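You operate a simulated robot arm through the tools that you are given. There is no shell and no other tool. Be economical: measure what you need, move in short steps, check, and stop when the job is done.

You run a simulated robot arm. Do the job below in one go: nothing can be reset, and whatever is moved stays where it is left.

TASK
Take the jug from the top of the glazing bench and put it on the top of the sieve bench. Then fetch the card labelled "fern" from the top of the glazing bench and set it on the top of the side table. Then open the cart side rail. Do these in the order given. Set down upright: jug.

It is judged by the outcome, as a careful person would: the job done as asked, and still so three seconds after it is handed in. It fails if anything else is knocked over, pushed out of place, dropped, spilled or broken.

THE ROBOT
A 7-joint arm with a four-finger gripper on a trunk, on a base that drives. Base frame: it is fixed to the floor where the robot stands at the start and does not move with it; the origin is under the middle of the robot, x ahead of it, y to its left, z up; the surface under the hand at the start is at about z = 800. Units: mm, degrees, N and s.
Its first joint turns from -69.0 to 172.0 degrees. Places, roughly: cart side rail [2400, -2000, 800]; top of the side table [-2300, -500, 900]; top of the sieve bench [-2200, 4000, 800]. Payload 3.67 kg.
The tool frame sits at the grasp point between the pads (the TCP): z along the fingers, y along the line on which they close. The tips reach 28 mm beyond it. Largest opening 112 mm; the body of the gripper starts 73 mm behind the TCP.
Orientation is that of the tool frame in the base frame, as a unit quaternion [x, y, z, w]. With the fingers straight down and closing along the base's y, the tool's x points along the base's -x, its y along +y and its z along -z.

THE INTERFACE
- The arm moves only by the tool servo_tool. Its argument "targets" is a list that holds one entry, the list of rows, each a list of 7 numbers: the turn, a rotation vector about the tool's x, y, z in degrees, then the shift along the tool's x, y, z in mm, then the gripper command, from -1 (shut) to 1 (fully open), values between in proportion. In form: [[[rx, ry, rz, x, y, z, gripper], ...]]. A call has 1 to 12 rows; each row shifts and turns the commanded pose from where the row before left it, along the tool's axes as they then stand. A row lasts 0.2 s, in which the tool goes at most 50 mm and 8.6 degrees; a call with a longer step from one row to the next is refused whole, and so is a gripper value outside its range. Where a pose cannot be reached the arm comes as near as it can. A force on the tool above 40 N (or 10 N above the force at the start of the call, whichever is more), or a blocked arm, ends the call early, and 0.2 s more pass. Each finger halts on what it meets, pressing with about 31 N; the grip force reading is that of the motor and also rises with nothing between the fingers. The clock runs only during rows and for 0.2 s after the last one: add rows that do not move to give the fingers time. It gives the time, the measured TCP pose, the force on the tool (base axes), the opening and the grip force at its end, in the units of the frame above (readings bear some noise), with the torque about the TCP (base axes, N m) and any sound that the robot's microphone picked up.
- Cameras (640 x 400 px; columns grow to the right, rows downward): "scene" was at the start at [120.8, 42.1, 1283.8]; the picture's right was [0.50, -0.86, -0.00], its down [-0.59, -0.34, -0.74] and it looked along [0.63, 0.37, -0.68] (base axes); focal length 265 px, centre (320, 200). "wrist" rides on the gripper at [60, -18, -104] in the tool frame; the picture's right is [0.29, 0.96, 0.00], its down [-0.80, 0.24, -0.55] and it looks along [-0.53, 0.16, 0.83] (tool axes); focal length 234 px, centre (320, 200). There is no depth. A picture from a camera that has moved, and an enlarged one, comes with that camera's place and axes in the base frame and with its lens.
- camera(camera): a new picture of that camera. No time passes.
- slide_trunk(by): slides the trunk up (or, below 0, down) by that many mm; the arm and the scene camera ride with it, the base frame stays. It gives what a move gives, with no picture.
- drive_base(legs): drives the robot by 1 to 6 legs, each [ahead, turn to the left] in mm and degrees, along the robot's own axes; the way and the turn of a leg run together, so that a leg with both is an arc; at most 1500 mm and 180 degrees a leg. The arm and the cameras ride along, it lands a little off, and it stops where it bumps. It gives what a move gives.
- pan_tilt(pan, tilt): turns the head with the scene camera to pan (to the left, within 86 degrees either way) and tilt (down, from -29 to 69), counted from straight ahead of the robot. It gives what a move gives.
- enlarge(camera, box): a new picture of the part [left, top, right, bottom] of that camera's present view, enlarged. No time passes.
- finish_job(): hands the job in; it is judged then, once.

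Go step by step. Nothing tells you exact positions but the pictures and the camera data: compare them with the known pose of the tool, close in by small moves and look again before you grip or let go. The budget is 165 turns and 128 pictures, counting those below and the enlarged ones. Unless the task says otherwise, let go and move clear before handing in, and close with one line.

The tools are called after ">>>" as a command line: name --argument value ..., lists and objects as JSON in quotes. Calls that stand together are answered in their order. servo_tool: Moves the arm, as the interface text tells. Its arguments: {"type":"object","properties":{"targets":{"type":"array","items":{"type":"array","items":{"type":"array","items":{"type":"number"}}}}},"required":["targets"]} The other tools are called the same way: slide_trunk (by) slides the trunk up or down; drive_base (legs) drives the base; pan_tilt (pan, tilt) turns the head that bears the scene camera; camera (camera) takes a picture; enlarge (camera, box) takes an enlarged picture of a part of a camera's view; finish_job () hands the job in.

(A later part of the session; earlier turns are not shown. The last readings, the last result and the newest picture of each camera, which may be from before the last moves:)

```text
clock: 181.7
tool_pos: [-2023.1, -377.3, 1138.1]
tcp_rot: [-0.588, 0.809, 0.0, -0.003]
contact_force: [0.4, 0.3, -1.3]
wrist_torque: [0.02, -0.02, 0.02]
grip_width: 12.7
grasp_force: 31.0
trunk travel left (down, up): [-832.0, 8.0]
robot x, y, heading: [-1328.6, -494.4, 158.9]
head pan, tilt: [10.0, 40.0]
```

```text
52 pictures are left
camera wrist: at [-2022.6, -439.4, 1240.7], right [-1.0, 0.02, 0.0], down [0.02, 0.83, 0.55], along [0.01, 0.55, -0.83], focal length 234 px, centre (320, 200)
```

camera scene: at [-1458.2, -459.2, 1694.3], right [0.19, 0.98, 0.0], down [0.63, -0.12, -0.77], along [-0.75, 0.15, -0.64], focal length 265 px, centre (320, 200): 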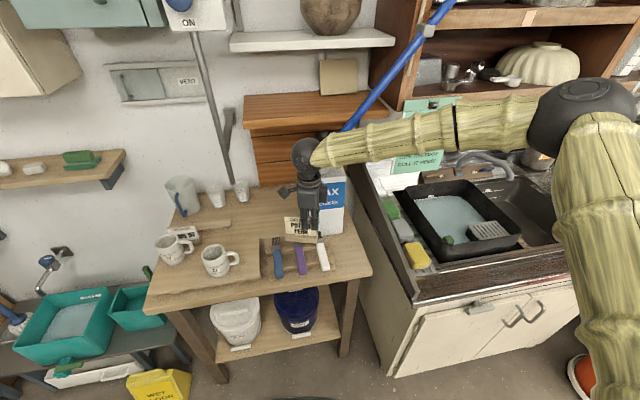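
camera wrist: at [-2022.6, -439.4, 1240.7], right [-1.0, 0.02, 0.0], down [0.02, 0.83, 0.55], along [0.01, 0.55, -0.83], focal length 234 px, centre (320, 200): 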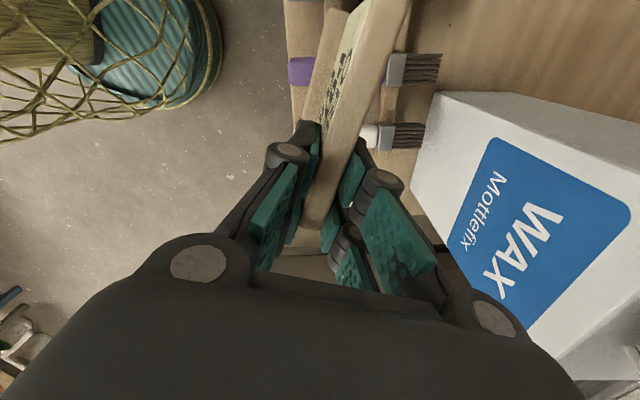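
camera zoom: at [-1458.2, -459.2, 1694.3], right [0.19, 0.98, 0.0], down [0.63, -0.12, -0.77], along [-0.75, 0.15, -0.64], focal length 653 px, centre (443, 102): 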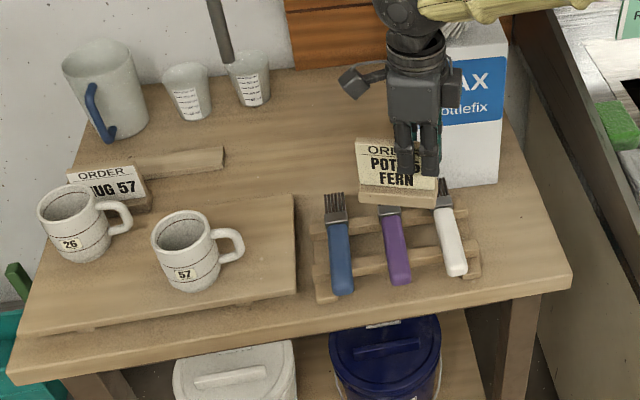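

The side table's free spot is the back middle, about [-2320, -490], between the small cups, the mug board and the WAX box. I'll square up to the table and edge forward.

>>> drive_base --legs '[[0, 18], [110, 0]]'

>>> camera --camera "wrist"

>>> camera --camera "scene"

```text
clock: 183.9
tool_pos: [-2132.7, -598.8, 1136.0]
tcp_rot: [0.711, -0.703, -0.001, 0.003]
contact_force: [0.0, -1.1, -0.4]
wrist_torque: [0.02, 0.0, 0.03]
grip_width: 12.6
grasp_force: 30.5
trunk travel left (down, up): [-832.0, 8.0]
robot x, y, heading: [-1435.7, -487.0, 177.2]
head pan, tilt: [10.0, 40.0]
```

```text
51 pictures are left
camera wrist: at [-2112.3, -657.6, 1240.2], right [-0.95, -0.3, 0.0], down [-0.25, 0.8, 0.55], along [-0.17, 0.53, -0.83], focal length 234 px, centre (320, 200)
```

wrist: 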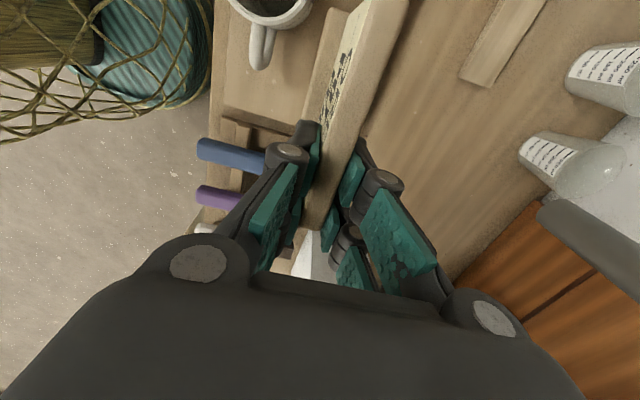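

```text
50 pictures are left
camera scene: at [-1571.2, -496.9, 1694.2], right [-0.13, 0.99, 0.0], down [0.64, 0.08, -0.77], along [-0.76, -0.1, -0.64], focal length 265 px, centre (320, 200)
```

scene: 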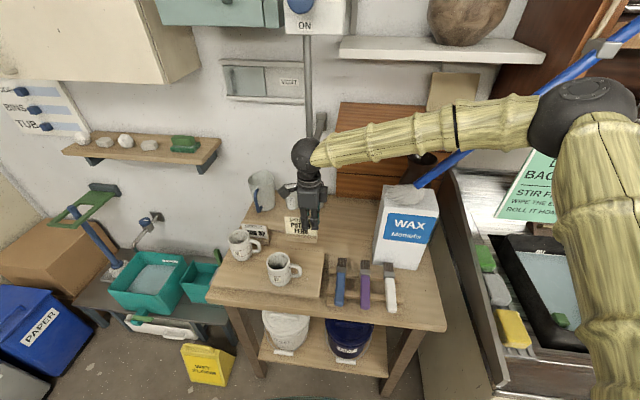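

The spot is clear; the drawers stand behind the table. I'll move the card over [-2310, -500].

>>> servo_tool --targets '[[[0, 0, 0, -21.3, 29.3, 0, -1], [0, 0, 0, -21.3, 29.3, 0, -1], [0, 0, 0, -21.3, 29.3, 0, -1], [0, 0, 0, -21.3, 29.3, 0, -1], [0, 0, 0, -21.3, 29.3, 0, -1], [0, 0, 0, -21.3, 29.3, 0, -1], [0, 0, 0, 0, 0, 0, -1]]]'

>>> camera --camera "wrist"

>>> enlarge --camera "scene" --box '[200, 90, 460, 300]'

```text
clock: 185.7
tool_pos: [-2283.3, -491.2, 1139.5]
tcp_rot: [0.724, -0.69, 0.003, -0.001]
contact_force: [0.4, 1.1, -0.9]
wrist_torque: [0.04, 0.01, 0.04]
grip_width: 12.5
grasp_force: 31.1
trunk travel left (down, up): [-832.0, 8.0]
robot x, y, heading: [-1430.4, -488.0, 177.8]
head pan, tilt: [10.0, 40.0]
stopped in row 7: the arm was blocked; the commanded pose is now the measured one
```

```text
49 pictures are left
camera wrist: at [-2261.2, -549.5, 1242.0], right [-0.94, -0.33, 0.0], down [-0.28, 0.79, 0.55], along [-0.18, 0.52, -0.83], focal length 234 px, centre (320, 200)
```

wrist: 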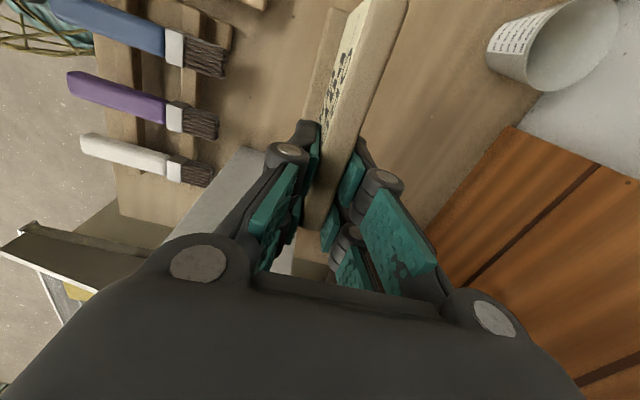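

```text
1.90 times, centred on (330, 195) of scene
camera zoom: at [-1555.4, -495.6, 1696.8], right [-0.13, 0.99, 0.0], down [0.63, 0.08, -0.77], along [-0.76, -0.1, -0.64], focal length 505 px, centre (301, 210)
```

zoom: 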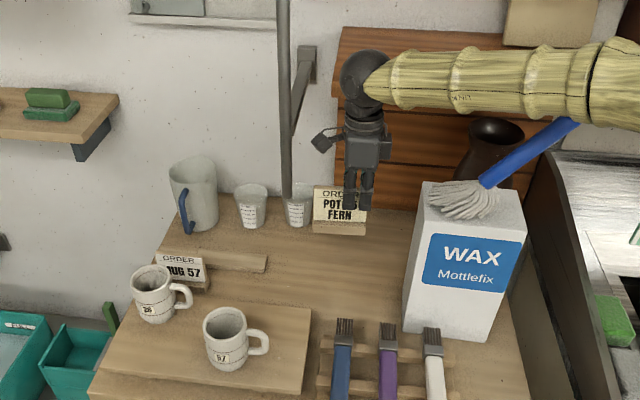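

The arm was blocked by something. Before moving, I'll look closely at the wrist and forearm surroundings.

>>> enlarge --camera "scene" --box '[310, 90, 430, 170]'

>>> enlarge --camera "scene" --box '[400, 40, 640, 240]'

```text
5.00 times, centred on (370, 130) of scene
camera zoom: at [-1555.4, -495.6, 1696.8], right [-0.13, 0.99, 0.0], down [0.63, 0.08, -0.77], along [-0.76, -0.1, -0.64], focal length 1326 px, centre (70, 550)
```

zoom: 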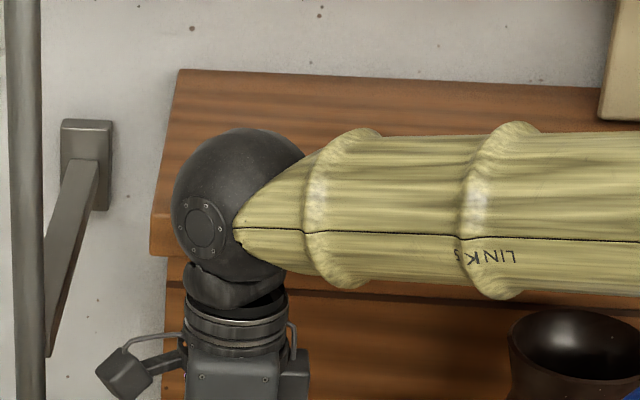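

```text
2.00 times, centred on (520, 140) of scene
camera zoom: at [-1555.4, -495.6, 1696.8], right [-0.13, 0.99, 0.0], down [0.63, 0.08, -0.77], along [-0.76, -0.1, -0.64], focal length 530 px, centre (-80, 320)
```

zoom: 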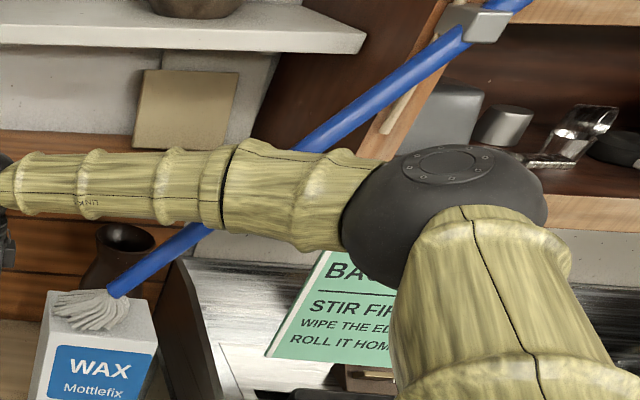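

The wrist ball is against the front edge of the drawer unit's top board (x of about -2320, z 1310), and the forearm would come low over the WAX box here. A better spot is the free strip at the right front, about [-2060, -232], with the card turned lengthwise. First I'll back straight out.

>>> drive_base --legs '[[-250, 0]]'

>>> camera --camera "scene"

```text
clock: 187.5
tool_pos: [-2048.9, -499.5, 1130.3]
tcp_rot: [0.721, -0.693, 0.004, -0.003]
contact_force: [-0.1, 0.6, 0.4]
wrist_torque: [0.02, 0.03, 0.01]
grip_width: 12.9
grasp_force: 31.1
trunk travel left (down, up): [-832.0, 8.0]
robot x, y, heading: [-1187.7, -495.9, 178.2]
head pan, tilt: [10.0, 40.0]
```

```text
45 pictures are left
camera scene: at [-1321.0, -507.9, 1694.2], right [-0.14, 0.99, 0.0], down [0.64, 0.09, -0.77], along [-0.76, -0.11, -0.64], focal length 265 px, centre (320, 200)
```

scene: 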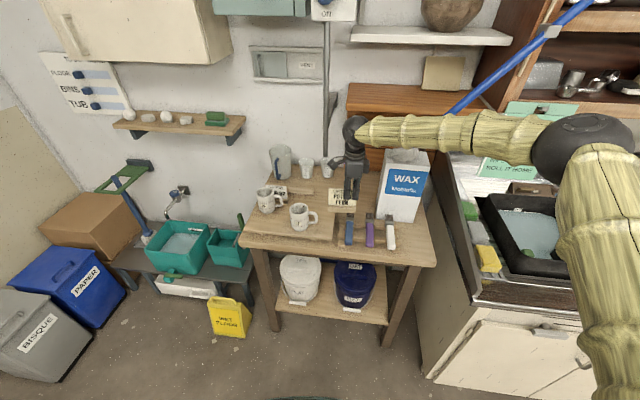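

Nothing was disturbed. I'll pull the arm in, and turn the hand about 101 degrees while off the table.

>>> servo_tool --targets '[[[0, 0, 0, 0, -35, 0, -1], [0, 0, 0, 0, -35, 0, -1], [0, 0, 0, 0, -35, 0, -1], [0, 0, 0, 0, -35, 0, -1], [0, 0, 0, 0, -35, 0, -1], [0, 0, 0, 0, -35, 0, -1], [0, 0, 0, 0, 0, 0, -1]]]'

>>> servo_tool --targets '[[[0, 0, -8.4, 0, 0, 0, -1], [0, 0, -8.4, 0, 0, 0, -1], [0, 0, -8.4, 0, 0, 0, -1], [0, 0, -8.4, 0, 0, 0, -1], [0, 0, -8.4, 0, 0, 0, -1], [0, 0, -8.4, 0, 0, 0, -1], [0, 0, -8.4, 0, 0, 0, -1], [0, 0, -8.4, 0, 0, 0, -1], [0, 0, -8.4, 0, 0, 0, -1], [0, 0, -8.4, 0, 0, 0, -1], [0, 0, -8.4, 0, 0, 0, -1], [0, 0, -8.4, 0, 0, 0, -1]]]'

>>> drive_base --legs '[[0, -14]]'

```text
clock: 189.1
tool_pos: [-1839.4, -491.4, 1131.1]
tcp_rot: [0.721, -0.693, 0.004, -0.004]
contact_force: [-0.8, 0.4, -1.3]
wrist_torque: [0.01, 0.01, -0.01]
grip_width: 13.0
grasp_force: 31.0
trunk travel left (down, up): [-832.0, 8.0]
robot x, y, heading: [-1186.5, -503.2, 178.0]
head pan, tilt: [10.0, 40.0]
```

```text
clock: 191.7
tool_pos: [-1838.5, -491.1, 1132.2]
tcp_rot: [0.993, 0.116, 0.005, 0.0]
contact_force: [0.2, -0.1, -0.5]
wrist_torque: [0.0, 0.05, 0.0]
grip_width: 12.7
grasp_force: 30.8
trunk travel left (down, up): [-832.0, 8.0]
robot x, y, heading: [-1188.3, -499.9, 177.7]
head pan, tilt: [10.0, 40.0]
```

```text
clock: 192.9
tool_pos: [-1816.4, -335.5, 1132.6]
tcp_rot: [1.0, -0.007, 0.006, 0.001]
contact_force: [-0.1, 0.1, -0.8]
wrist_torque: [-0.02, 0.05, 0.03]
grip_width: 12.7
grasp_force: 30.4
trunk travel left (down, up): [-832.0, 8.0]
robot x, y, heading: [-1184.5, -498.5, 163.8]
head pan, tilt: [10.0, 40.0]
```

>>> drive_base --legs '[[200, 0]]'

>>> camera --camera "scene"

>>> camera --camera "wrist"

```text
clock: 194.5
tool_pos: [-2007.5, -281.3, 1131.0]
tcp_rot: [1.0, -0.007, 0.007, 0.001]
contact_force: [0.2, 0.3, -1.8]
wrist_torque: [0.04, 0.0, -0.01]
grip_width: 12.8
grasp_force: 31.0
trunk travel left (down, up): [-832.0, 8.0]
robot x, y, heading: [-1372.6, -445.5, 164.0]
head pan, tilt: [10.0, 40.0]
```

```text
44 pictures are left
camera scene: at [-1510.3, -421.3, 1694.1], right [0.1, 0.99, 0.0], down [0.64, -0.07, -0.77], along [-0.76, 0.08, -0.64], focal length 265 px, centre (320, 200)
```

scene: 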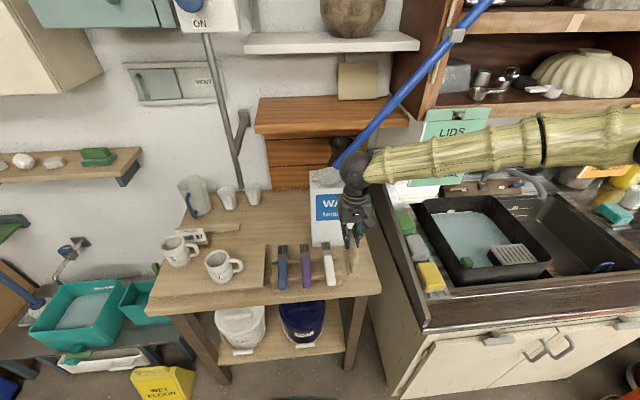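

```text
43 pictures are left
camera wrist: at [-1947.2, -263.8, 1235.2], right [0.28, -0.96, 0.01], down [-0.81, -0.23, 0.54], along [-0.52, -0.15, -0.84], focal length 234 px, centre (320, 200)
```

wrist: 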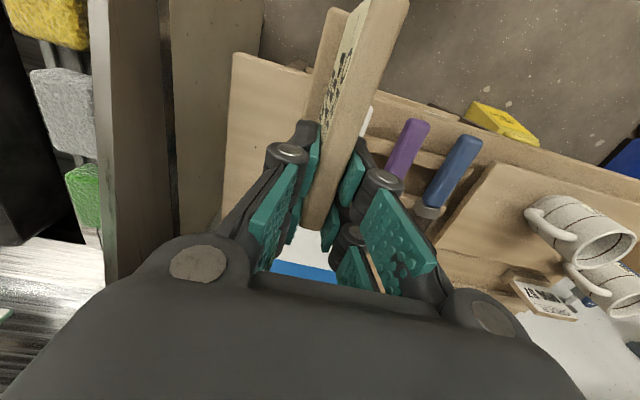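

The strip right of the brushes is clear, y from about -300 to -170. I'll move over it with a small tilt correction, then look.

>>> servo_tool --targets '[[[0, -0.8, 0, -20, -16, 0, -1], [0, 0, 0, -20, -15, 0, -1], [0, 0, 0, -20, -15, 0, -1], [0, 0, 0, 0, 0, 0, -1]]]'

>>> slide_trunk --by -70

>>> camera --camera "wrist"

>>> enlarge --camera "scene" --box '[240, 140, 440, 320]'

```text
clock: 195.5
tool_pos: [-2063.9, -236.4, 1132.5]
tcp_rot: [1.0, -0.006, -0.001, 0.001]
contact_force: [-0.4, -0.3, -0.5]
wrist_torque: [-0.01, -0.01, 0.02]
grip_width: 12.9
grasp_force: 31.6
trunk travel left (down, up): [-832.0, 8.0]
robot x, y, heading: [-1372.1, -443.4, 163.8]
head pan, tilt: [10.0, 40.0]
```

```text
clock: 196.6
tool_pos: [-2064.3, -237.1, 1063.2]
tcp_rot: [1.0, -0.005, -0.002, 0.001]
contact_force: [0.3, -0.1, -1.0]
wrist_torque: [0.01, 0.01, 0.0]
grip_width: 12.8
grasp_force: 31.0
trunk travel left (down, up): [-762.0, 78.0]
robot x, y, heading: [-1371.4, -446.8, 164.3]
head pan, tilt: [10.0, 40.0]
```

```text
42 pictures are left
camera wrist: at [-2002.0, -218.8, 1165.5], right [0.28, -0.96, 0.0], down [-0.8, -0.23, 0.56], along [-0.53, -0.15, -0.83], focal length 234 px, centre (320, 200)
```

wrist: 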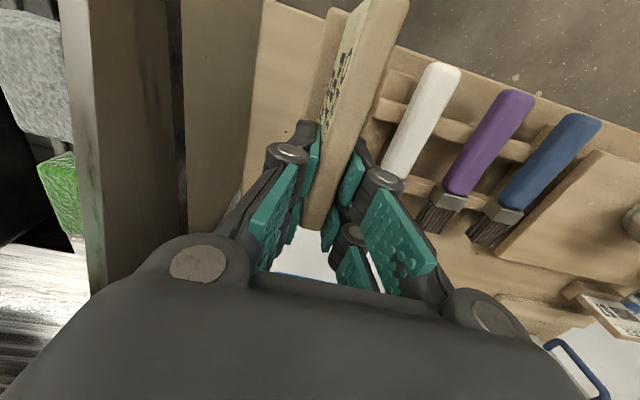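

```text
2.22 times, centred on (340, 230) of scene
camera zoom: at [-1508.6, -421.9, 1624.3], right [0.1, 0.99, 0.0], down [0.64, -0.07, -0.77], along [-0.76, 0.08, -0.64], focal length 589 px, centre (276, 133)
```

zoom: 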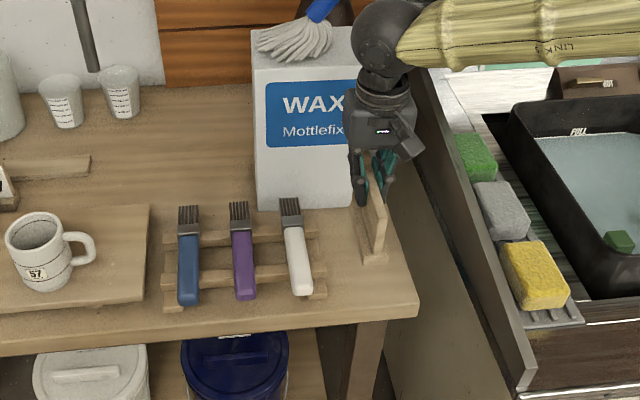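

The card is centred over the free strip, between the rack end at y -300 and the table edge at y -174. I'll lower gently.

>>> servo_tool --targets '[[[0, 0, 0, 0, 0, 15, -1], [0, 0, 0, 0, 0, 15, -1], [0, 0, 0, 0, 0, 15, -1], [0, 0, 0, 0, 0, 8, -1], [0, 0, 0, 0, 0, 4, -1], [0, 0, 0, 0, 0, 4, -1], [0, 0, 0, 0, 0, 4, -1], [0, 0, 0, 0, 0, 4, -1], [0, 0, 0, 0, 0, 0, -1]]]'

>>> enlarge --camera "scene" --box '[280, 150, 440, 290]'

```text
clock: 198.6
tool_pos: [-2064.6, -236.7, 992.0]
tcp_rot: [1.0, -0.006, 0.0, 0.001]
contact_force: [-0.5, 0.2, -1.3]
wrist_torque: [0.01, 0.04, 0.02]
grip_width: 12.6
grasp_force: 31.1
trunk travel left (down, up): [-762.0, 78.0]
robot x, y, heading: [-1370.3, -446.7, 164.1]
head pan, tilt: [10.0, 40.0]
```

```text
2.86 times, centred on (360, 220) of scene
camera zoom: at [-1508.7, -421.7, 1624.2], right [0.1, 0.99, 0.0], down [0.64, -0.07, -0.77], along [-0.76, 0.08, -0.64], focal length 758 px, centre (206, 143)
```

zoom: 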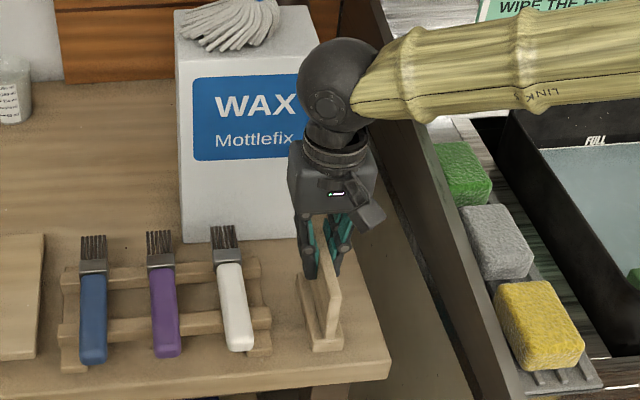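

Nearly down; I'll continue in small steps until contact.

>>> servo_tool --targets '[[[0, 0, 0, 0, 0, 3, -1], [0, 0, 0, 0, 0, 3, -1], [0, 0, 0, 0, 0, 2, -1], [0, 0, 0, 0, 0, 2, -1], [0, 0, 0, 0, 0, 2, -1], [0, 0, 0, 0, 0, 2, -1], [0, 0, 0, 0, 0, 2, -1], [0, 0, 0, 0, 0, 2, -1], [0, 0, 0, 0, 0, 0, -1]]]'

>>> enlarge --camera "scene" --box '[280, 150, 440, 290]'

```text
clock: 200.6
tool_pos: [-2063.1, -235.3, 975.3]
tcp_rot: [1.0, -0.006, -0.001, 0.001]
contact_force: [-0.1, -0.3, -1.0]
wrist_torque: [0.01, 0.03, -0.02]
grip_width: 12.9
grasp_force: 31.5
trunk travel left (down, up): [-762.0, 78.0]
robot x, y, heading: [-1376.9, -445.4, 164.2]
head pan, tilt: [10.0, 40.0]
```

```text
2.86 times, centred on (360, 220) of scene
camera zoom: at [-1508.9, -421.7, 1624.2], right [0.1, 0.99, 0.0], down [0.64, -0.07, -0.77], along [-0.76, 0.08, -0.64], focal length 758 px, centre (206, 143)
```

zoom: 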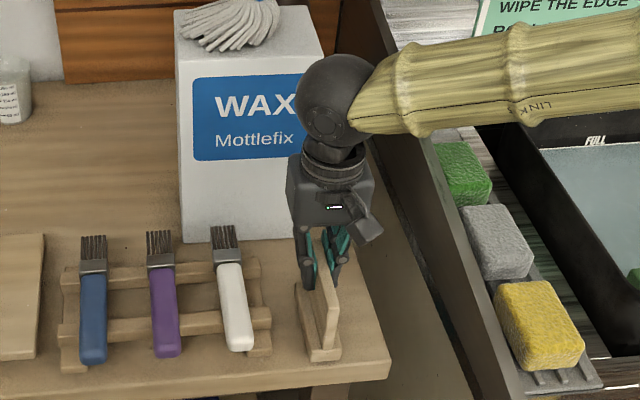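

The table is lower than 900, so its front edge is nearer than I had figured and the card's foot would reach it. I'll shift 40 mm deeper and keep lowering.

>>> servo_tool --targets '[[[0, 0, 0, -20, 0, 0, -1], [0, 0, 0, -20, 0, 0, -1], [0, 0, 0, 0, 0, 2, -1], [0, 0, 0, 0, 0, 2, -1], [0, 0, 0, 0, 0, 2, -1], [0, 0, 0, 0, 0, 2, -1], [0, 0, 0, 0, 0, 2, -1], [0, 0, 0, 0, 0, 2, -1], [0, 0, 0, 0, 0, 2, -1], [0, 0, 0, 0, 0, 2, -1], [0, 0, 0, 0, 0, 0, -1]]]'

>>> enlarge --camera "scene" --box '[280, 150, 440, 290]'

```text
clock: 203.0
tool_pos: [-2104.7, -235.6, 962.9]
tcp_rot: [1.0, -0.006, -0.003, 0.001]
contact_force: [-6.1, 0.0, 32.8]
wrist_torque: [0.02, 0.21, -0.05]
grip_width: 12.9
grasp_force: 30.6
trunk travel left (down, up): [-762.0, 78.0]
robot x, y, heading: [-1374.7, -444.6, 164.2]
head pan, tilt: [10.0, 40.0]
```

```text
2.86 times, centred on (360, 220) of scene
camera zoom: at [-1506.5, -422.6, 1624.6], right [0.1, 0.99, 0.0], down [0.64, -0.07, -0.77], along [-0.76, 0.08, -0.64], focal length 758 px, centre (206, 143)
```

zoom: 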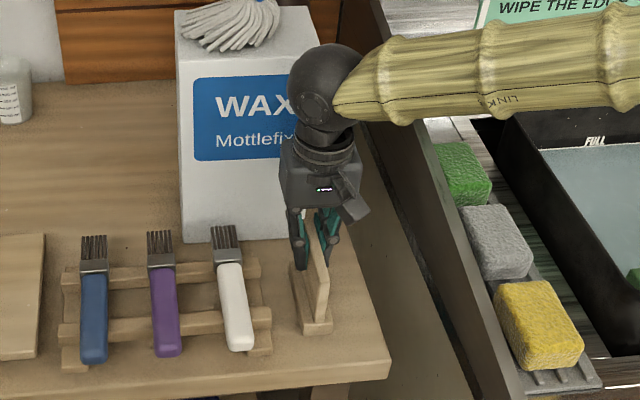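

Contact: the card stands on the table about 35 mm from the front edge. I'll ease off and open.

>>> servo_tool --targets '[[[0, 0, 0, 0, 0, -3, -1], [0, 0, 0, 0, 0, 0, -1], [0, 0, 0, 0, 0, 0, -0.7], [0, 0, 0, 0, 0, 0, -0.6], [0, 0, 0, 0, 0, 0, -0.45], [0, 0, 0, 0, 0, 0, -0.3], [0, 0, 0, 0, 0, 0, -0.3]]]'

>>> enlarge --camera "scene" --box '[280, 150, 440, 290]'

>>> camera --camera "wrist"

```text
clock: 204.6
tool_pos: [-2105.1, -236.6, 962.4]
tcp_rot: [1.0, -0.006, 0.0, 0.001]
contact_force: [0.0, -0.2, 1.1]
wrist_torque: [0.0, 0.0, 0.01]
grip_width: 39.3
grasp_force: 0.1
trunk travel left (down, up): [-762.0, 78.0]
robot x, y, heading: [-1376.9, -445.7, 163.9]
head pan, tilt: [10.0, 40.0]
```

```text
2.86 times, centred on (360, 220) of scene
camera zoom: at [-1508.9, -421.6, 1624.2], right [0.1, 0.99, 0.0], down [0.64, -0.07, -0.77], along [-0.76, 0.08, -0.64], focal length 758 px, centre (206, 143)
```

zoom: 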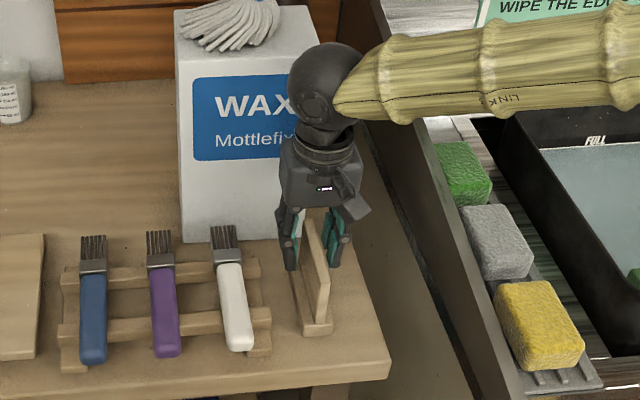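

```text
36 pictures are left
camera wrist: at [-2042.5, -217.8, 1065.0], right [0.28, -0.96, 0.0], down [-0.8, -0.23, 0.56], along [-0.53, -0.15, -0.83], focal length 234 px, centre (320, 200)
```

wrist: 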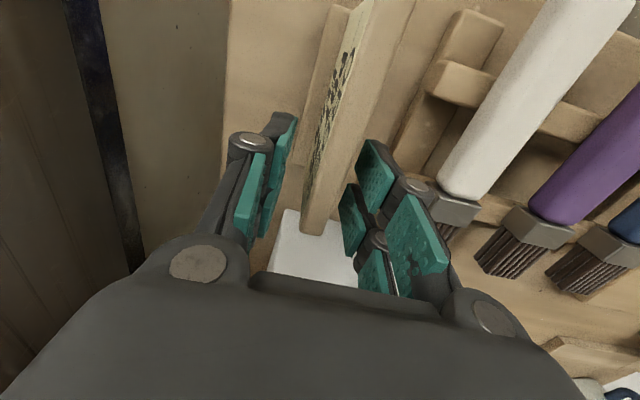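

The card stands free. I'll raise the hand straight up and back away.

>>> servo_tool --targets '[[[0, 0, 0, 0, 0, -10, -0.3], [0, 0, 0, 0, 0, -20, -0.3], [0, 0, 0, 0, 0, -25, -0.3], [0, 0, 0, 0, 0, -25, -0.3], [0, 0, 0, 0, 0, -25, -0.3], [0, 0, 0, 0, 0, -25, -0.3], [0, 0, 0, 0, 0, 0, -0.3]]]'

>>> drive_base --legs '[[-450, 0]]'

>>> camera --camera "scene"

```text
clock: 206.2
tool_pos: [-2104.1, -236.7, 1090.2]
tcp_rot: [1.0, -0.005, 0.0, 0.001]
contact_force: [0.3, 0.8, -0.5]
wrist_torque: [0.01, -0.02, 0.02]
grip_width: 39.2
grasp_force: 0.0
trunk travel left (down, up): [-762.0, 78.0]
robot x, y, heading: [-1377.6, -444.6, 164.2]
head pan, tilt: [10.0, 40.0]
```

```text
clock: 208.8
tool_pos: [-1679.8, -355.5, 1090.2]
tcp_rot: [1.0, -0.006, -0.001, 0.001]
contact_force: [0.2, 0.7, 0.5]
wrist_torque: [-0.02, 0.02, 0.0]
grip_width: 39.0
grasp_force: 0.1
trunk travel left (down, up): [-762.0, 78.0]
robot x, y, heading: [-950.1, -565.9, 164.0]
head pan, tilt: [10.0, 40.0]
```

```text
35 pictures are left
camera scene: at [-1085.3, -542.5, 1624.3], right [0.1, 0.99, 0.0], down [0.64, -0.07, -0.77], along [-0.76, 0.08, -0.64], focal length 265 px, centre (320, 200)
```

scene: 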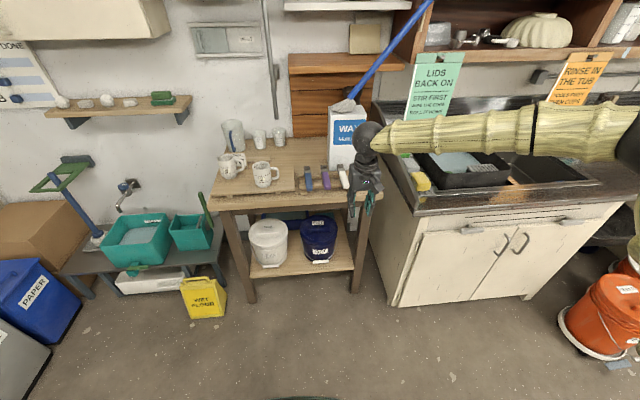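

The card is on the side table. Now to the cart: I'll turn around and go back along the south passage.

>>> drive_base --legs '[[0, 174], [1300, 0], [460, 0], [0, 24]]'

>>> pan_tilt --pan -15 --tilt 20

>>> camera --camera "scene"

```text
clock: 225.9
tool_pos: [1377.2, -1382.8, 1090.2]
tcp_rot: [-0.104, 0.995, 0.001, 0.001]
contact_force: [0.5, 0.2, -0.3]
wrist_torque: [-0.01, 0.03, 0.0]
grip_width: 39.3
grasp_force: 0.0
trunk travel left (down, up): [-762.0, 78.0]
robot x, y, heading: [620.8, -1337.5, -3.2]
head pan, tilt: [10.0, 40.0]
```

```text
clock: 226.8
tool_pos: [1377.2, -1382.6, 1090.4]
tcp_rot: [-0.104, 0.995, 0.001, 0.001]
contact_force: [0.6, -0.5, 0.2]
wrist_torque: [-0.01, 0.02, 0.0]
grip_width: 39.2
grasp_force: 0.1
trunk travel left (down, up): [-762.0, 78.0]
robot x, y, heading: [618.8, -1336.3, -3.3]
head pan, tilt: [-15.0, 20.0]
```

```text
34 pictures are left
camera scene: at [757.5, -1371.0, 1655.6], right [-0.31, -0.95, 0.0], down [-0.33, 0.11, -0.94], along [0.89, -0.29, -0.34], focal length 265 px, centre (320, 200)
```

scene: 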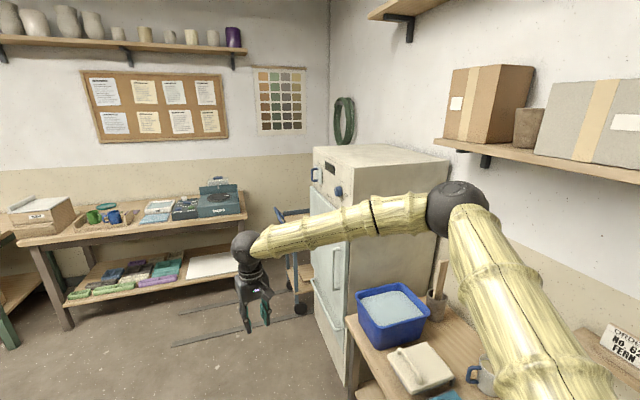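

>>> drive_base --legs '[[0, 14], [1250, 0]]'

>>> pan_tilt --pan -60 --tilt 30

>>> camera --camera "scene"

```text
clock: 233.9
tool_pos: [2571.0, -941.4, 1089.4]
tcp_rot: [-0.234, 0.972, 0.001, 0.0]
contact_force: [-0.5, 0.4, -0.6]
wrist_torque: [0.01, 0.01, -0.02]
grip_width: 39.2
grasp_force: 0.0
trunk travel left (down, up): [-762.0, 78.0]
robot x, y, heading: [1830.7, -1095.0, 11.8]
head pan, tilt: [-15.0, 20.0]
```

```text
clock: 235.0
tool_pos: [2569.8, -940.3, 1089.4]
tcp_rot: [-0.234, 0.972, 0.001, 0.001]
contact_force: [0.8, -0.8, 1.4]
wrist_torque: [0.0, 0.02, -0.01]
grip_width: 39.3
grasp_force: 0.0
trunk travel left (down, up): [-762.0, 78.0]
robot x, y, heading: [1828.0, -1096.8, 11.6]
head pan, tilt: [-60.0, 30.0]
```

```text
33 pictures are left
camera scene: at [1935.4, -1151.6, 1639.6], right [-0.75, -0.67, 0.0], down [-0.33, 0.37, -0.87], along [0.58, -0.65, -0.5], focal length 265 px, centre (320, 200)
```

scene: 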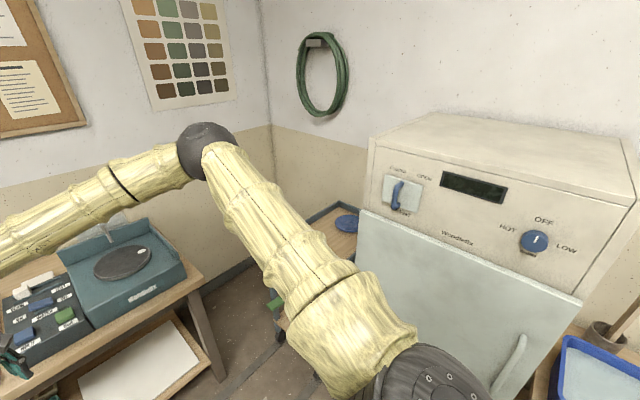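

The cart is hidden behind the arm and fridge. I'll draw the arm in, then move over and face the cart.

>>> servo_tool --targets '[[[0, 0, 0, 41, 11.5, 0, -0.3], [0, 0, 0, 41, 11.5, 0, -0.3], [0, 0, 0, 41, 11.5, 0, -0.3], [0, 0, 0, 41, 11.5, 0, -0.3], [0, 0, 0, 41, 11.5, 0, -0.3], [0, 0, 0, 41, 11.5, 0, -0.3], [0, 0, 0, 41, 11.5, 0, -0.3]]]'

>>> drive_base --legs '[[500, 0], [0, -100]]'

>>> pan_tilt --pan 0 --tilt 35

>>> camera --camera "scene"

```text
clock: 236.6
tool_pos: [2276.2, -1000.1, 1089.1]
tcp_rot: [-0.233, 0.972, 0.001, 0.001]
contact_force: [-0.7, 0.4, 0.8]
wrist_torque: [0.02, -0.02, 0.0]
grip_width: 39.1
grasp_force: 0.0
trunk travel left (down, up): [-762.0, 78.0]
robot x, y, heading: [1825.3, -1094.8, 11.8]
head pan, tilt: [-60.0, 30.0]
```

```text
clock: 243.9
tool_pos: [2310.8, -1452.4, 1087.7]
tcp_rot: [0.615, 0.789, 0.0, 0.001]
contact_force: [-0.4, 0.9, -0.6]
wrist_torque: [0.01, -0.01, 0.03]
grip_width: 39.4
grasp_force: 0.0
trunk travel left (down, up): [-762.0, 78.0]
robot x, y, heading: [2317.4, -992.5, -91.1]
head pan, tilt: [-60.0, 30.0]
```

```text
clock: 245.2
tool_pos: [2310.4, -1452.6, 1088.1]
tcp_rot: [0.614, 0.789, 0.0, 0.001]
contact_force: [0.3, -0.4, -0.1]
wrist_torque: [-0.03, -0.03, 0.01]
grip_width: 39.2
grasp_force: 0.0
trunk travel left (down, up): [-762.0, 78.0]
robot x, y, heading: [2313.5, -991.3, -91.1]
head pan, tilt: [0.0, 35.0]
```

```text
32 pictures are left
camera scene: at [2313.7, -1130.4, 1631.8], right [-1.0, 0.02, 0.0], down [0.01, 0.57, -0.82], along [-0.02, -0.82, -0.57], focal length 265 px, centre (320, 200)
```

scene: 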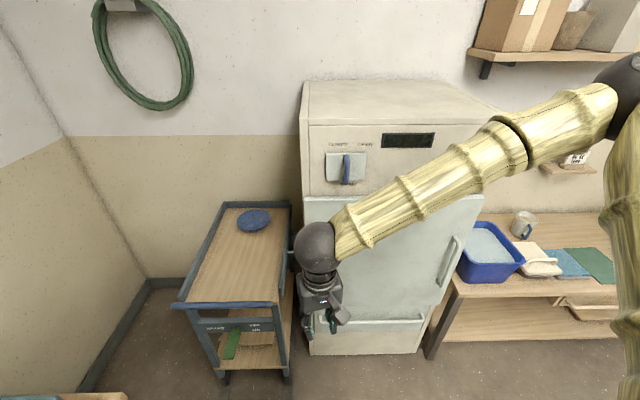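

>>> enlarge --camera "scene" --box '[160, 190, 340, 390]'

>>> enlarge --camera "scene" --box '[170, 285, 300, 345]'

```text
2.00 times, centred on (250, 290) of scene
camera zoom: at [2313.7, -1130.4, 1631.8], right [-1.0, 0.02, 0.0], down [0.01, 0.57, -0.82], along [-0.02, -0.82, -0.57], focal length 530 px, centre (460, 20)
```

zoom: 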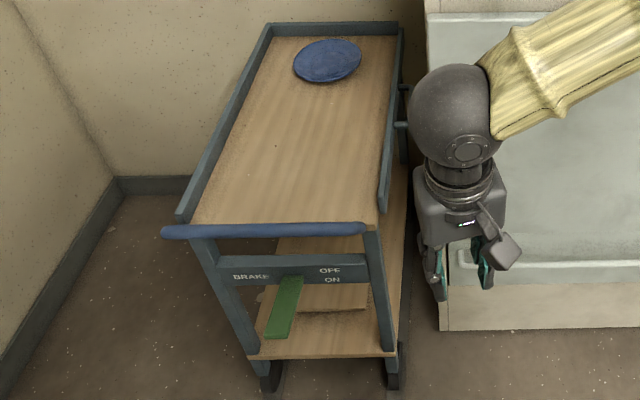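

```text
4.92 times, centred on (235, 315) of scene
camera zoom: at [2313.7, -1130.4, 1631.8], right [-1.0, 0.02, 0.0], down [0.01, 0.57, -0.82], along [-0.02, -0.82, -0.57], focal length 1306 px, centre (738, -366)
```

zoom: 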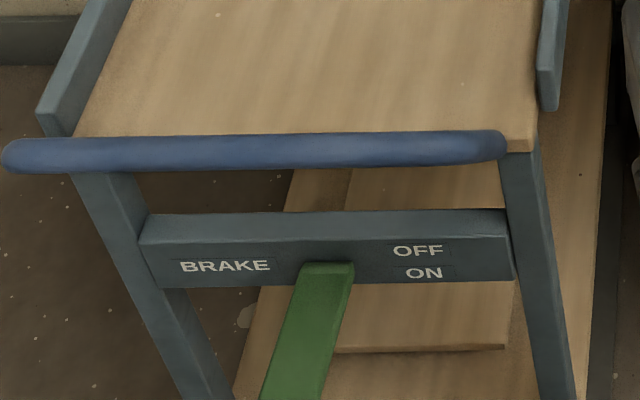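

The cart stands with its long side along y, and its west rail is at x of about 2438, next to the fridge. I need to see how the rail opens.

>>> enlarge --camera "scene" --box '[260, 190, 320, 300]'

>>> camera --camera "wrist"

```text
3.64 times, centred on (290, 245) of scene
camera zoom: at [2313.7, -1130.4, 1631.8], right [-1.0, 0.02, 0.0], down [0.01, 0.57, -0.82], along [-0.02, -0.82, -0.57], focal length 964 px, centre (429, 36)
```

zoom: 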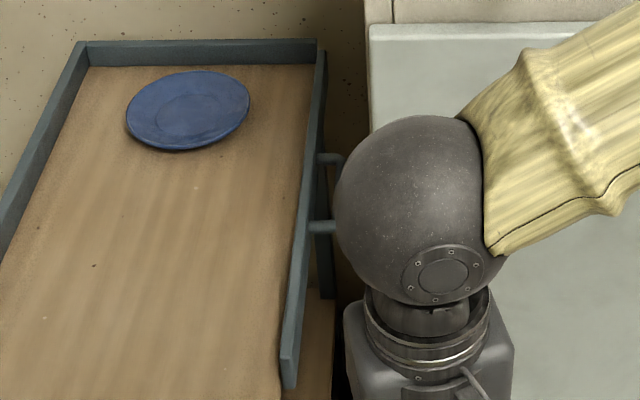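

```text
28 pictures are left
camera wrist: at [2279.4, -1398.2, 1190.9], right [0.86, 0.51, 0.0], down [0.43, -0.71, 0.56], along [0.29, -0.48, -0.83], focal length 234 px, centre (320, 200)
```

wrist: 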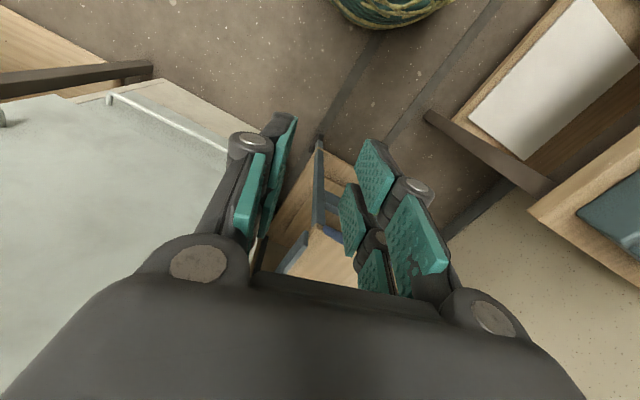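

The west rail carries a U handle on its outer side, facing the fridge. I'll move the hand west, out of the line of sight, to see it better.

>>> servo_tool --targets '[[[0, 0, 0, 9.2, -36.3, 0, -0.3], [0, 0, 0, 9.2, -36.3, 0, -0.3], [0, 0, 0, 9.2, -36.3, 0, -0.3], [0, 0, 0, 9.2, -36.3, 0, -0.3], [0, 0, 0, 0, 0, 0, -0.3]]]'

>>> pan_tilt --pan 10 --tilt 45

>>> enlarge --camera "scene" --box '[240, 100, 400, 260]'

```text
clock: 246.4
tool_pos: [2159.3, -1453.6, 1084.7]
tcp_rot: [0.614, 0.789, -0.001, 0.0]
contact_force: [0.9, 0.3, 0.6]
wrist_torque: [0.01, 0.06, -0.01]
grip_width: 39.2
grasp_force: 0.0
trunk travel left (down, up): [-762.0, 78.0]
robot x, y, heading: [2319.7, -991.4, -91.0]
head pan, tilt: [0.0, 35.0]
```

```text
clock: 247.1
tool_pos: [2157.5, -1454.4, 1084.8]
tcp_rot: [0.614, 0.789, 0.0, 0.002]
contact_force: [-0.7, 0.2, 0.6]
wrist_torque: [0.0, -0.04, 0.0]
grip_width: 39.2
grasp_force: 0.1
trunk travel left (down, up): [-762.0, 78.0]
robot x, y, heading: [2318.1, -995.5, -90.8]
head pan, tilt: [10.0, 45.0]
```

```text
2.50 times, centred on (320, 180) of scene
camera zoom: at [2327.1, -1122.6, 1617.0], right [-0.99, -0.16, 0.0], down [-0.11, 0.7, -0.71], along [0.11, -0.7, -0.71], focal length 663 px, centre (320, 250)
```

zoom: 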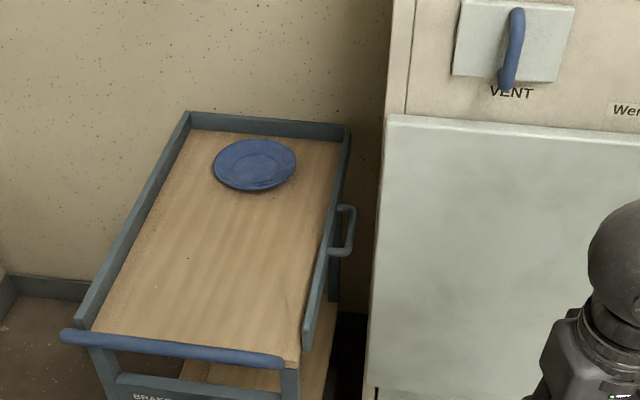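

The handle is a U bar at the middle of the rail at about [2402, -1966], in a narrow gap beside the fridge. That suggests the rail folds outward about its lower edge. Its near end, y of about -1703 to -1880, is clear of the fridge, so I'll bring the hand over the cart there and look from above.

>>> servo_tool --targets '[[[0, 0, 0, -36.5, 23.5, 0, -0.3], [0, 0, 0, -36.5, 23.5, 0, -0.3], [0, 0, 0, -36.5, 23.5, 0, -0.3], [0, 0, 0, -36.5, 23.5, 0, -0.3], [0, 0, 0, -36.5, 23.5, 0, -0.3], [0, 0, 0, -36.5, 23.5, 0, -0.3], [0, 0, 0, -36.5, 23.5, 0, -0.3], [0, 0, 0, -36.5, 23.5, 0, -0.3], [0, 0, 0, -36.5, 23.5, 0, -0.3], [0, 0, 0, -36.5, 23.5, 0, -0.3], [0, 0, 0, 0, 0, 0, -0.3]]]'

>>> camera --camera "scene"

>>> camera --camera "wrist"

```text
clock: 249.5
tool_pos: [2476.9, -1750.5, 1088.1]
tcp_rot: [0.615, 0.788, 0.0, 0.002]
contact_force: [0.8, -0.2, 0.4]
wrist_torque: [-0.01, -0.05, -0.01]
grip_width: 39.3
grasp_force: 0.1
trunk travel left (down, up): [-762.0, 78.0]
robot x, y, heading: [2317.9, -992.7, -91.1]
head pan, tilt: [10.0, 45.0]
```

```text
26 pictures are left
camera scene: at [2326.9, -1121.8, 1617.1], right [-0.99, -0.16, 0.0], down [-0.11, 0.7, -0.71], along [0.11, -0.7, -0.71], focal length 265 px, centre (320, 200)
```

scene: 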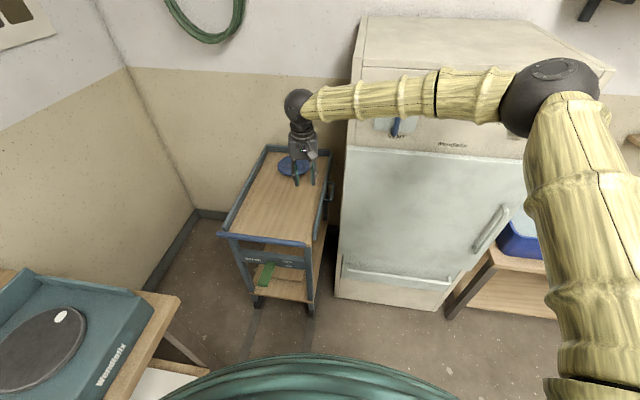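

```text
25 pictures are left
camera wrist: at [2445.5, -1696.3, 1190.3], right [0.86, 0.51, 0.0], down [0.43, -0.71, 0.56], along [0.29, -0.48, -0.83], focal length 234 px, centre (320, 200)
```

wrist: 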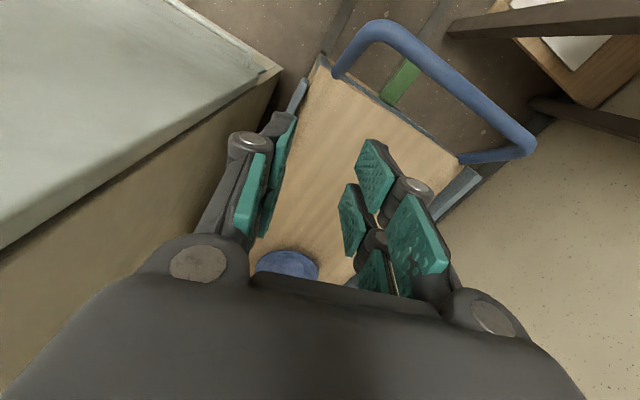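

>>> enlarge --camera "wrist" --box '[240, 40, 360, 130]'

>>> enlarge --camera "scene" --box '[280, 140, 360, 260]'

```text
4.44 times, centred on (300, 85) of wrist
camera zoom: at [2445.5, -1696.3, 1190.3], right [0.86, 0.51, 0.0], down [0.43, -0.71, 0.56], along [0.29, -0.48, -0.83], focal length 1041 px, centre (409, 711)
```

zoom: 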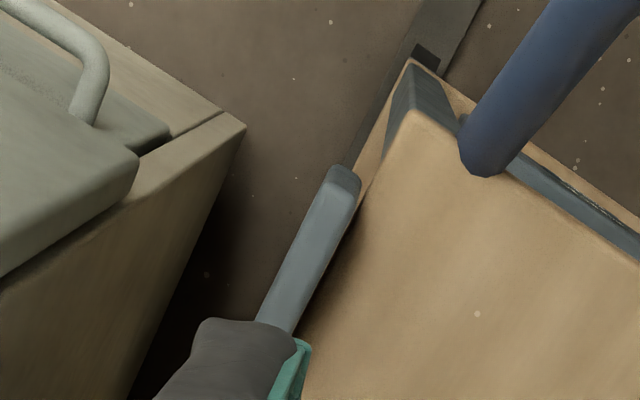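

```text
3.33 times, centred on (320, 200) of scene
camera zoom: at [2326.9, -1121.8, 1617.1], right [-0.99, -0.16, 0.0], down [-0.11, 0.7, -0.71], along [0.11, -0.7, -0.71], focal length 884 px, centre (320, 200)
```

zoom: 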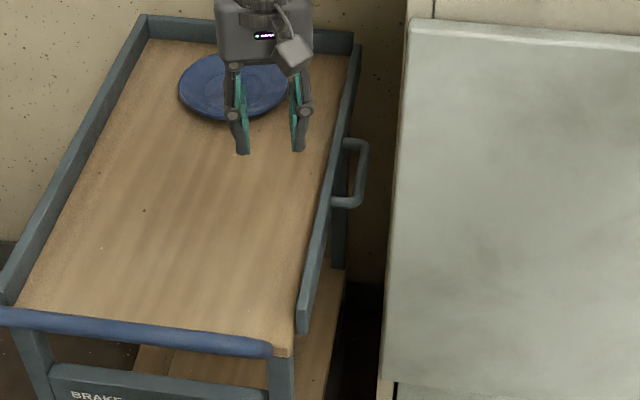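

The rail hangs on the cart's outer edge with its near end free at y of about -1745. I'll close the fingers, go down inside the rail near its free end, and check before pushing it outward.

>>> servo_tool --targets '[[[0, 0, 0, -18.5, 2.5, 0, -0.7], [0, 0, 0, -18.5, 2.5, 0, -1], [0, 0, 0, 0, 0, 40, -1], [0, 0, 0, 0, 0, 40, -1], [0, 0, 0, 0, 0, 40, -1], [0, 0, 0, 0, 0, 40, -1], [0, 0, 0, 0, 0, 40, -1], [0, 0, 0, 0, 0, 20, -1], [0, 0, 0, 0, 0, 0, -1]]]'

>>> camera --camera "wrist"

>>> enlarge --camera "scene" --box '[260, 130, 360, 250]'

```text
clock: 251.5
tool_pos: [2492.7, -1783.5, 868.5]
tcp_rot: [0.614, 0.789, 0.0, 0.001]
contact_force: [-0.3, 0.4, 0.7]
wrist_torque: [0.01, -0.03, 0.01]
grip_width: 0.1
grasp_force: 30.6
trunk travel left (down, up): [-762.0, 78.0]
robot x, y, heading: [2315.3, -996.9, -91.0]
head pan, tilt: [10.0, 45.0]
```

```text
22 pictures are left
camera wrist: at [2461.7, -1729.3, 972.0], right [0.86, 0.51, 0.0], down [0.43, -0.71, 0.56], along [0.29, -0.48, -0.83], focal length 234 px, centre (320, 200)
```

wrist: 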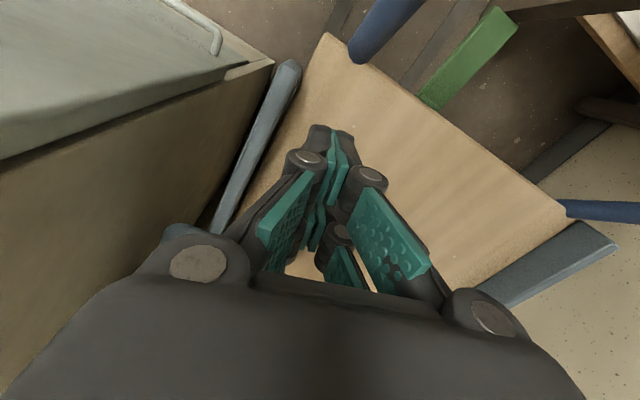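

```text
3.33 times, centred on (310, 190) of scene
camera zoom: at [2328.4, -1122.7, 1617.0], right [-0.99, -0.16, 0.0], down [-0.11, 0.7, -0.71], along [0.11, -0.7, -0.71], focal length 884 px, centre (353, 233)
```

zoom: 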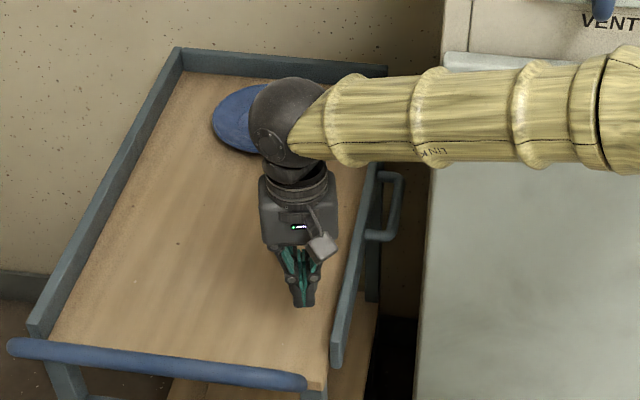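

The tip is inside the rail. I'll come closer to the rail and feel down gently for the cart's top.

>>> servo_tool --targets '[[[0, 0, 0, 2.7, -10, 15, -1], [0, 0, 0, 0, 0, 20, -1], [0, 0, 0, 0, 0, 20, -1], [0, 0, 0, 0, 0, 10, -1], [0, 0, 0, 0, 0, 5, -1], [0, 0, 0, 0, 0, 5, -1], [0, 0, 0, 0, 0, 4, -1], [0, 0, 0, 0, 0, 4, -1], [0, 0, 0, 0, 0, 4, -1], [0, 0, 0, 0, 0, 4, -1], [0, 0, 0, 0, 0, 0, -1]]]'

>>> camera --camera "wrist"

```text
clock: 253.8
tool_pos: [2481.8, -1784.0, 785.6]
tcp_rot: [0.615, 0.789, -0.002, 0.004]
contact_force: [-3.6, 8.1, 21.5]
wrist_torque: [0.73, 0.26, 0.09]
grip_width: 5.9
grasp_force: 35.7
trunk travel left (down, up): [-762.0, 78.0]
robot x, y, heading: [2318.7, -990.6, -91.3]
head pan, tilt: [10.0, 45.0]
stopped in row 11: the force on the tool passed its limit at 43 N (the readings are from after the stop); the commanded pose is now the measured one
```

```text
20 pictures are left
camera wrist: at [2451.0, -1729.5, 887.6], right [0.86, 0.51, 0.0], down [0.42, -0.71, 0.56], along [0.29, -0.48, -0.83], focal length 234 px, centre (320, 200)
```

wrist: 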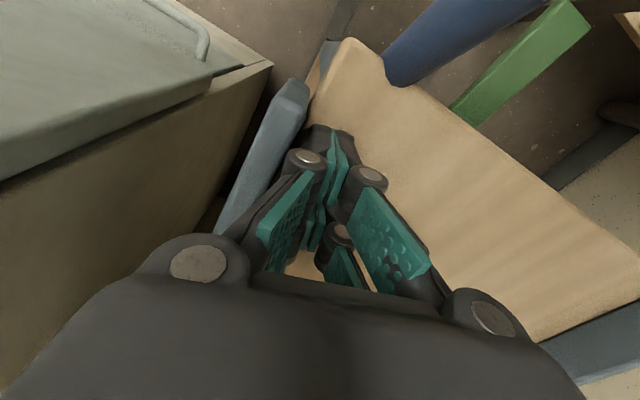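

The cart top is at z of about 757. I'll lift 7 mm and push the rail gently outward (-x), watching the force.

>>> servo_tool --targets '[[[0, 0, 0, 0, 0, -7, -1], [0, 0, 0, 1.2, -4.85, 0, -1], [0, 0, 0, 1.2, -4.85, 0, -1], [0, 0, 0, 1.2, -4.85, 0, -1], [0, 0, 0, 1.2, -4.85, 0, -1], [0, 0, 0, 1.2, -4.85, 0, -1], [0, 0, 0, 1.2, -4.85, 0, -1], [0, 0, 0, 0, 0, 0, -1]]]'

>>> camera --camera "wrist"

```text
clock: 255.7
tool_pos: [2450.5, -1784.8, 790.8]
tcp_rot: [0.616, 0.788, -0.003, 0.004]
contact_force: [-0.8, 0.0, 27.6]
wrist_torque: [0.59, 0.45, 0.05]
grip_width: 0.0
grasp_force: 36.4
trunk travel left (down, up): [-762.0, 78.0]
robot x, y, heading: [2320.4, -995.5, -91.4]
head pan, tilt: [10.0, 45.0]
```

```text
19 pictures are left
camera wrist: at [2419.4, -1730.3, 893.6], right [0.86, 0.51, 0.0], down [0.42, -0.71, 0.56], along [0.29, -0.48, -0.83], focal length 234 px, centre (320, 200)
```

wrist: 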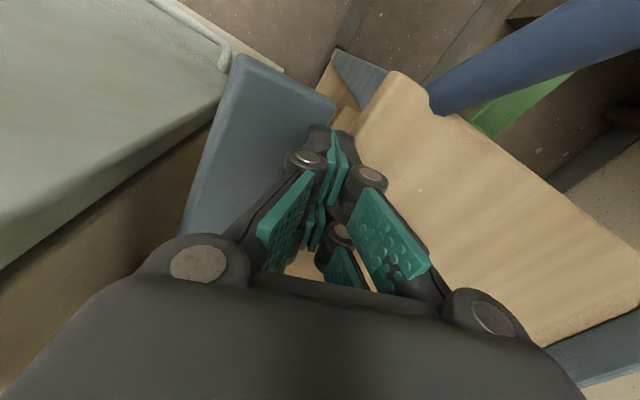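

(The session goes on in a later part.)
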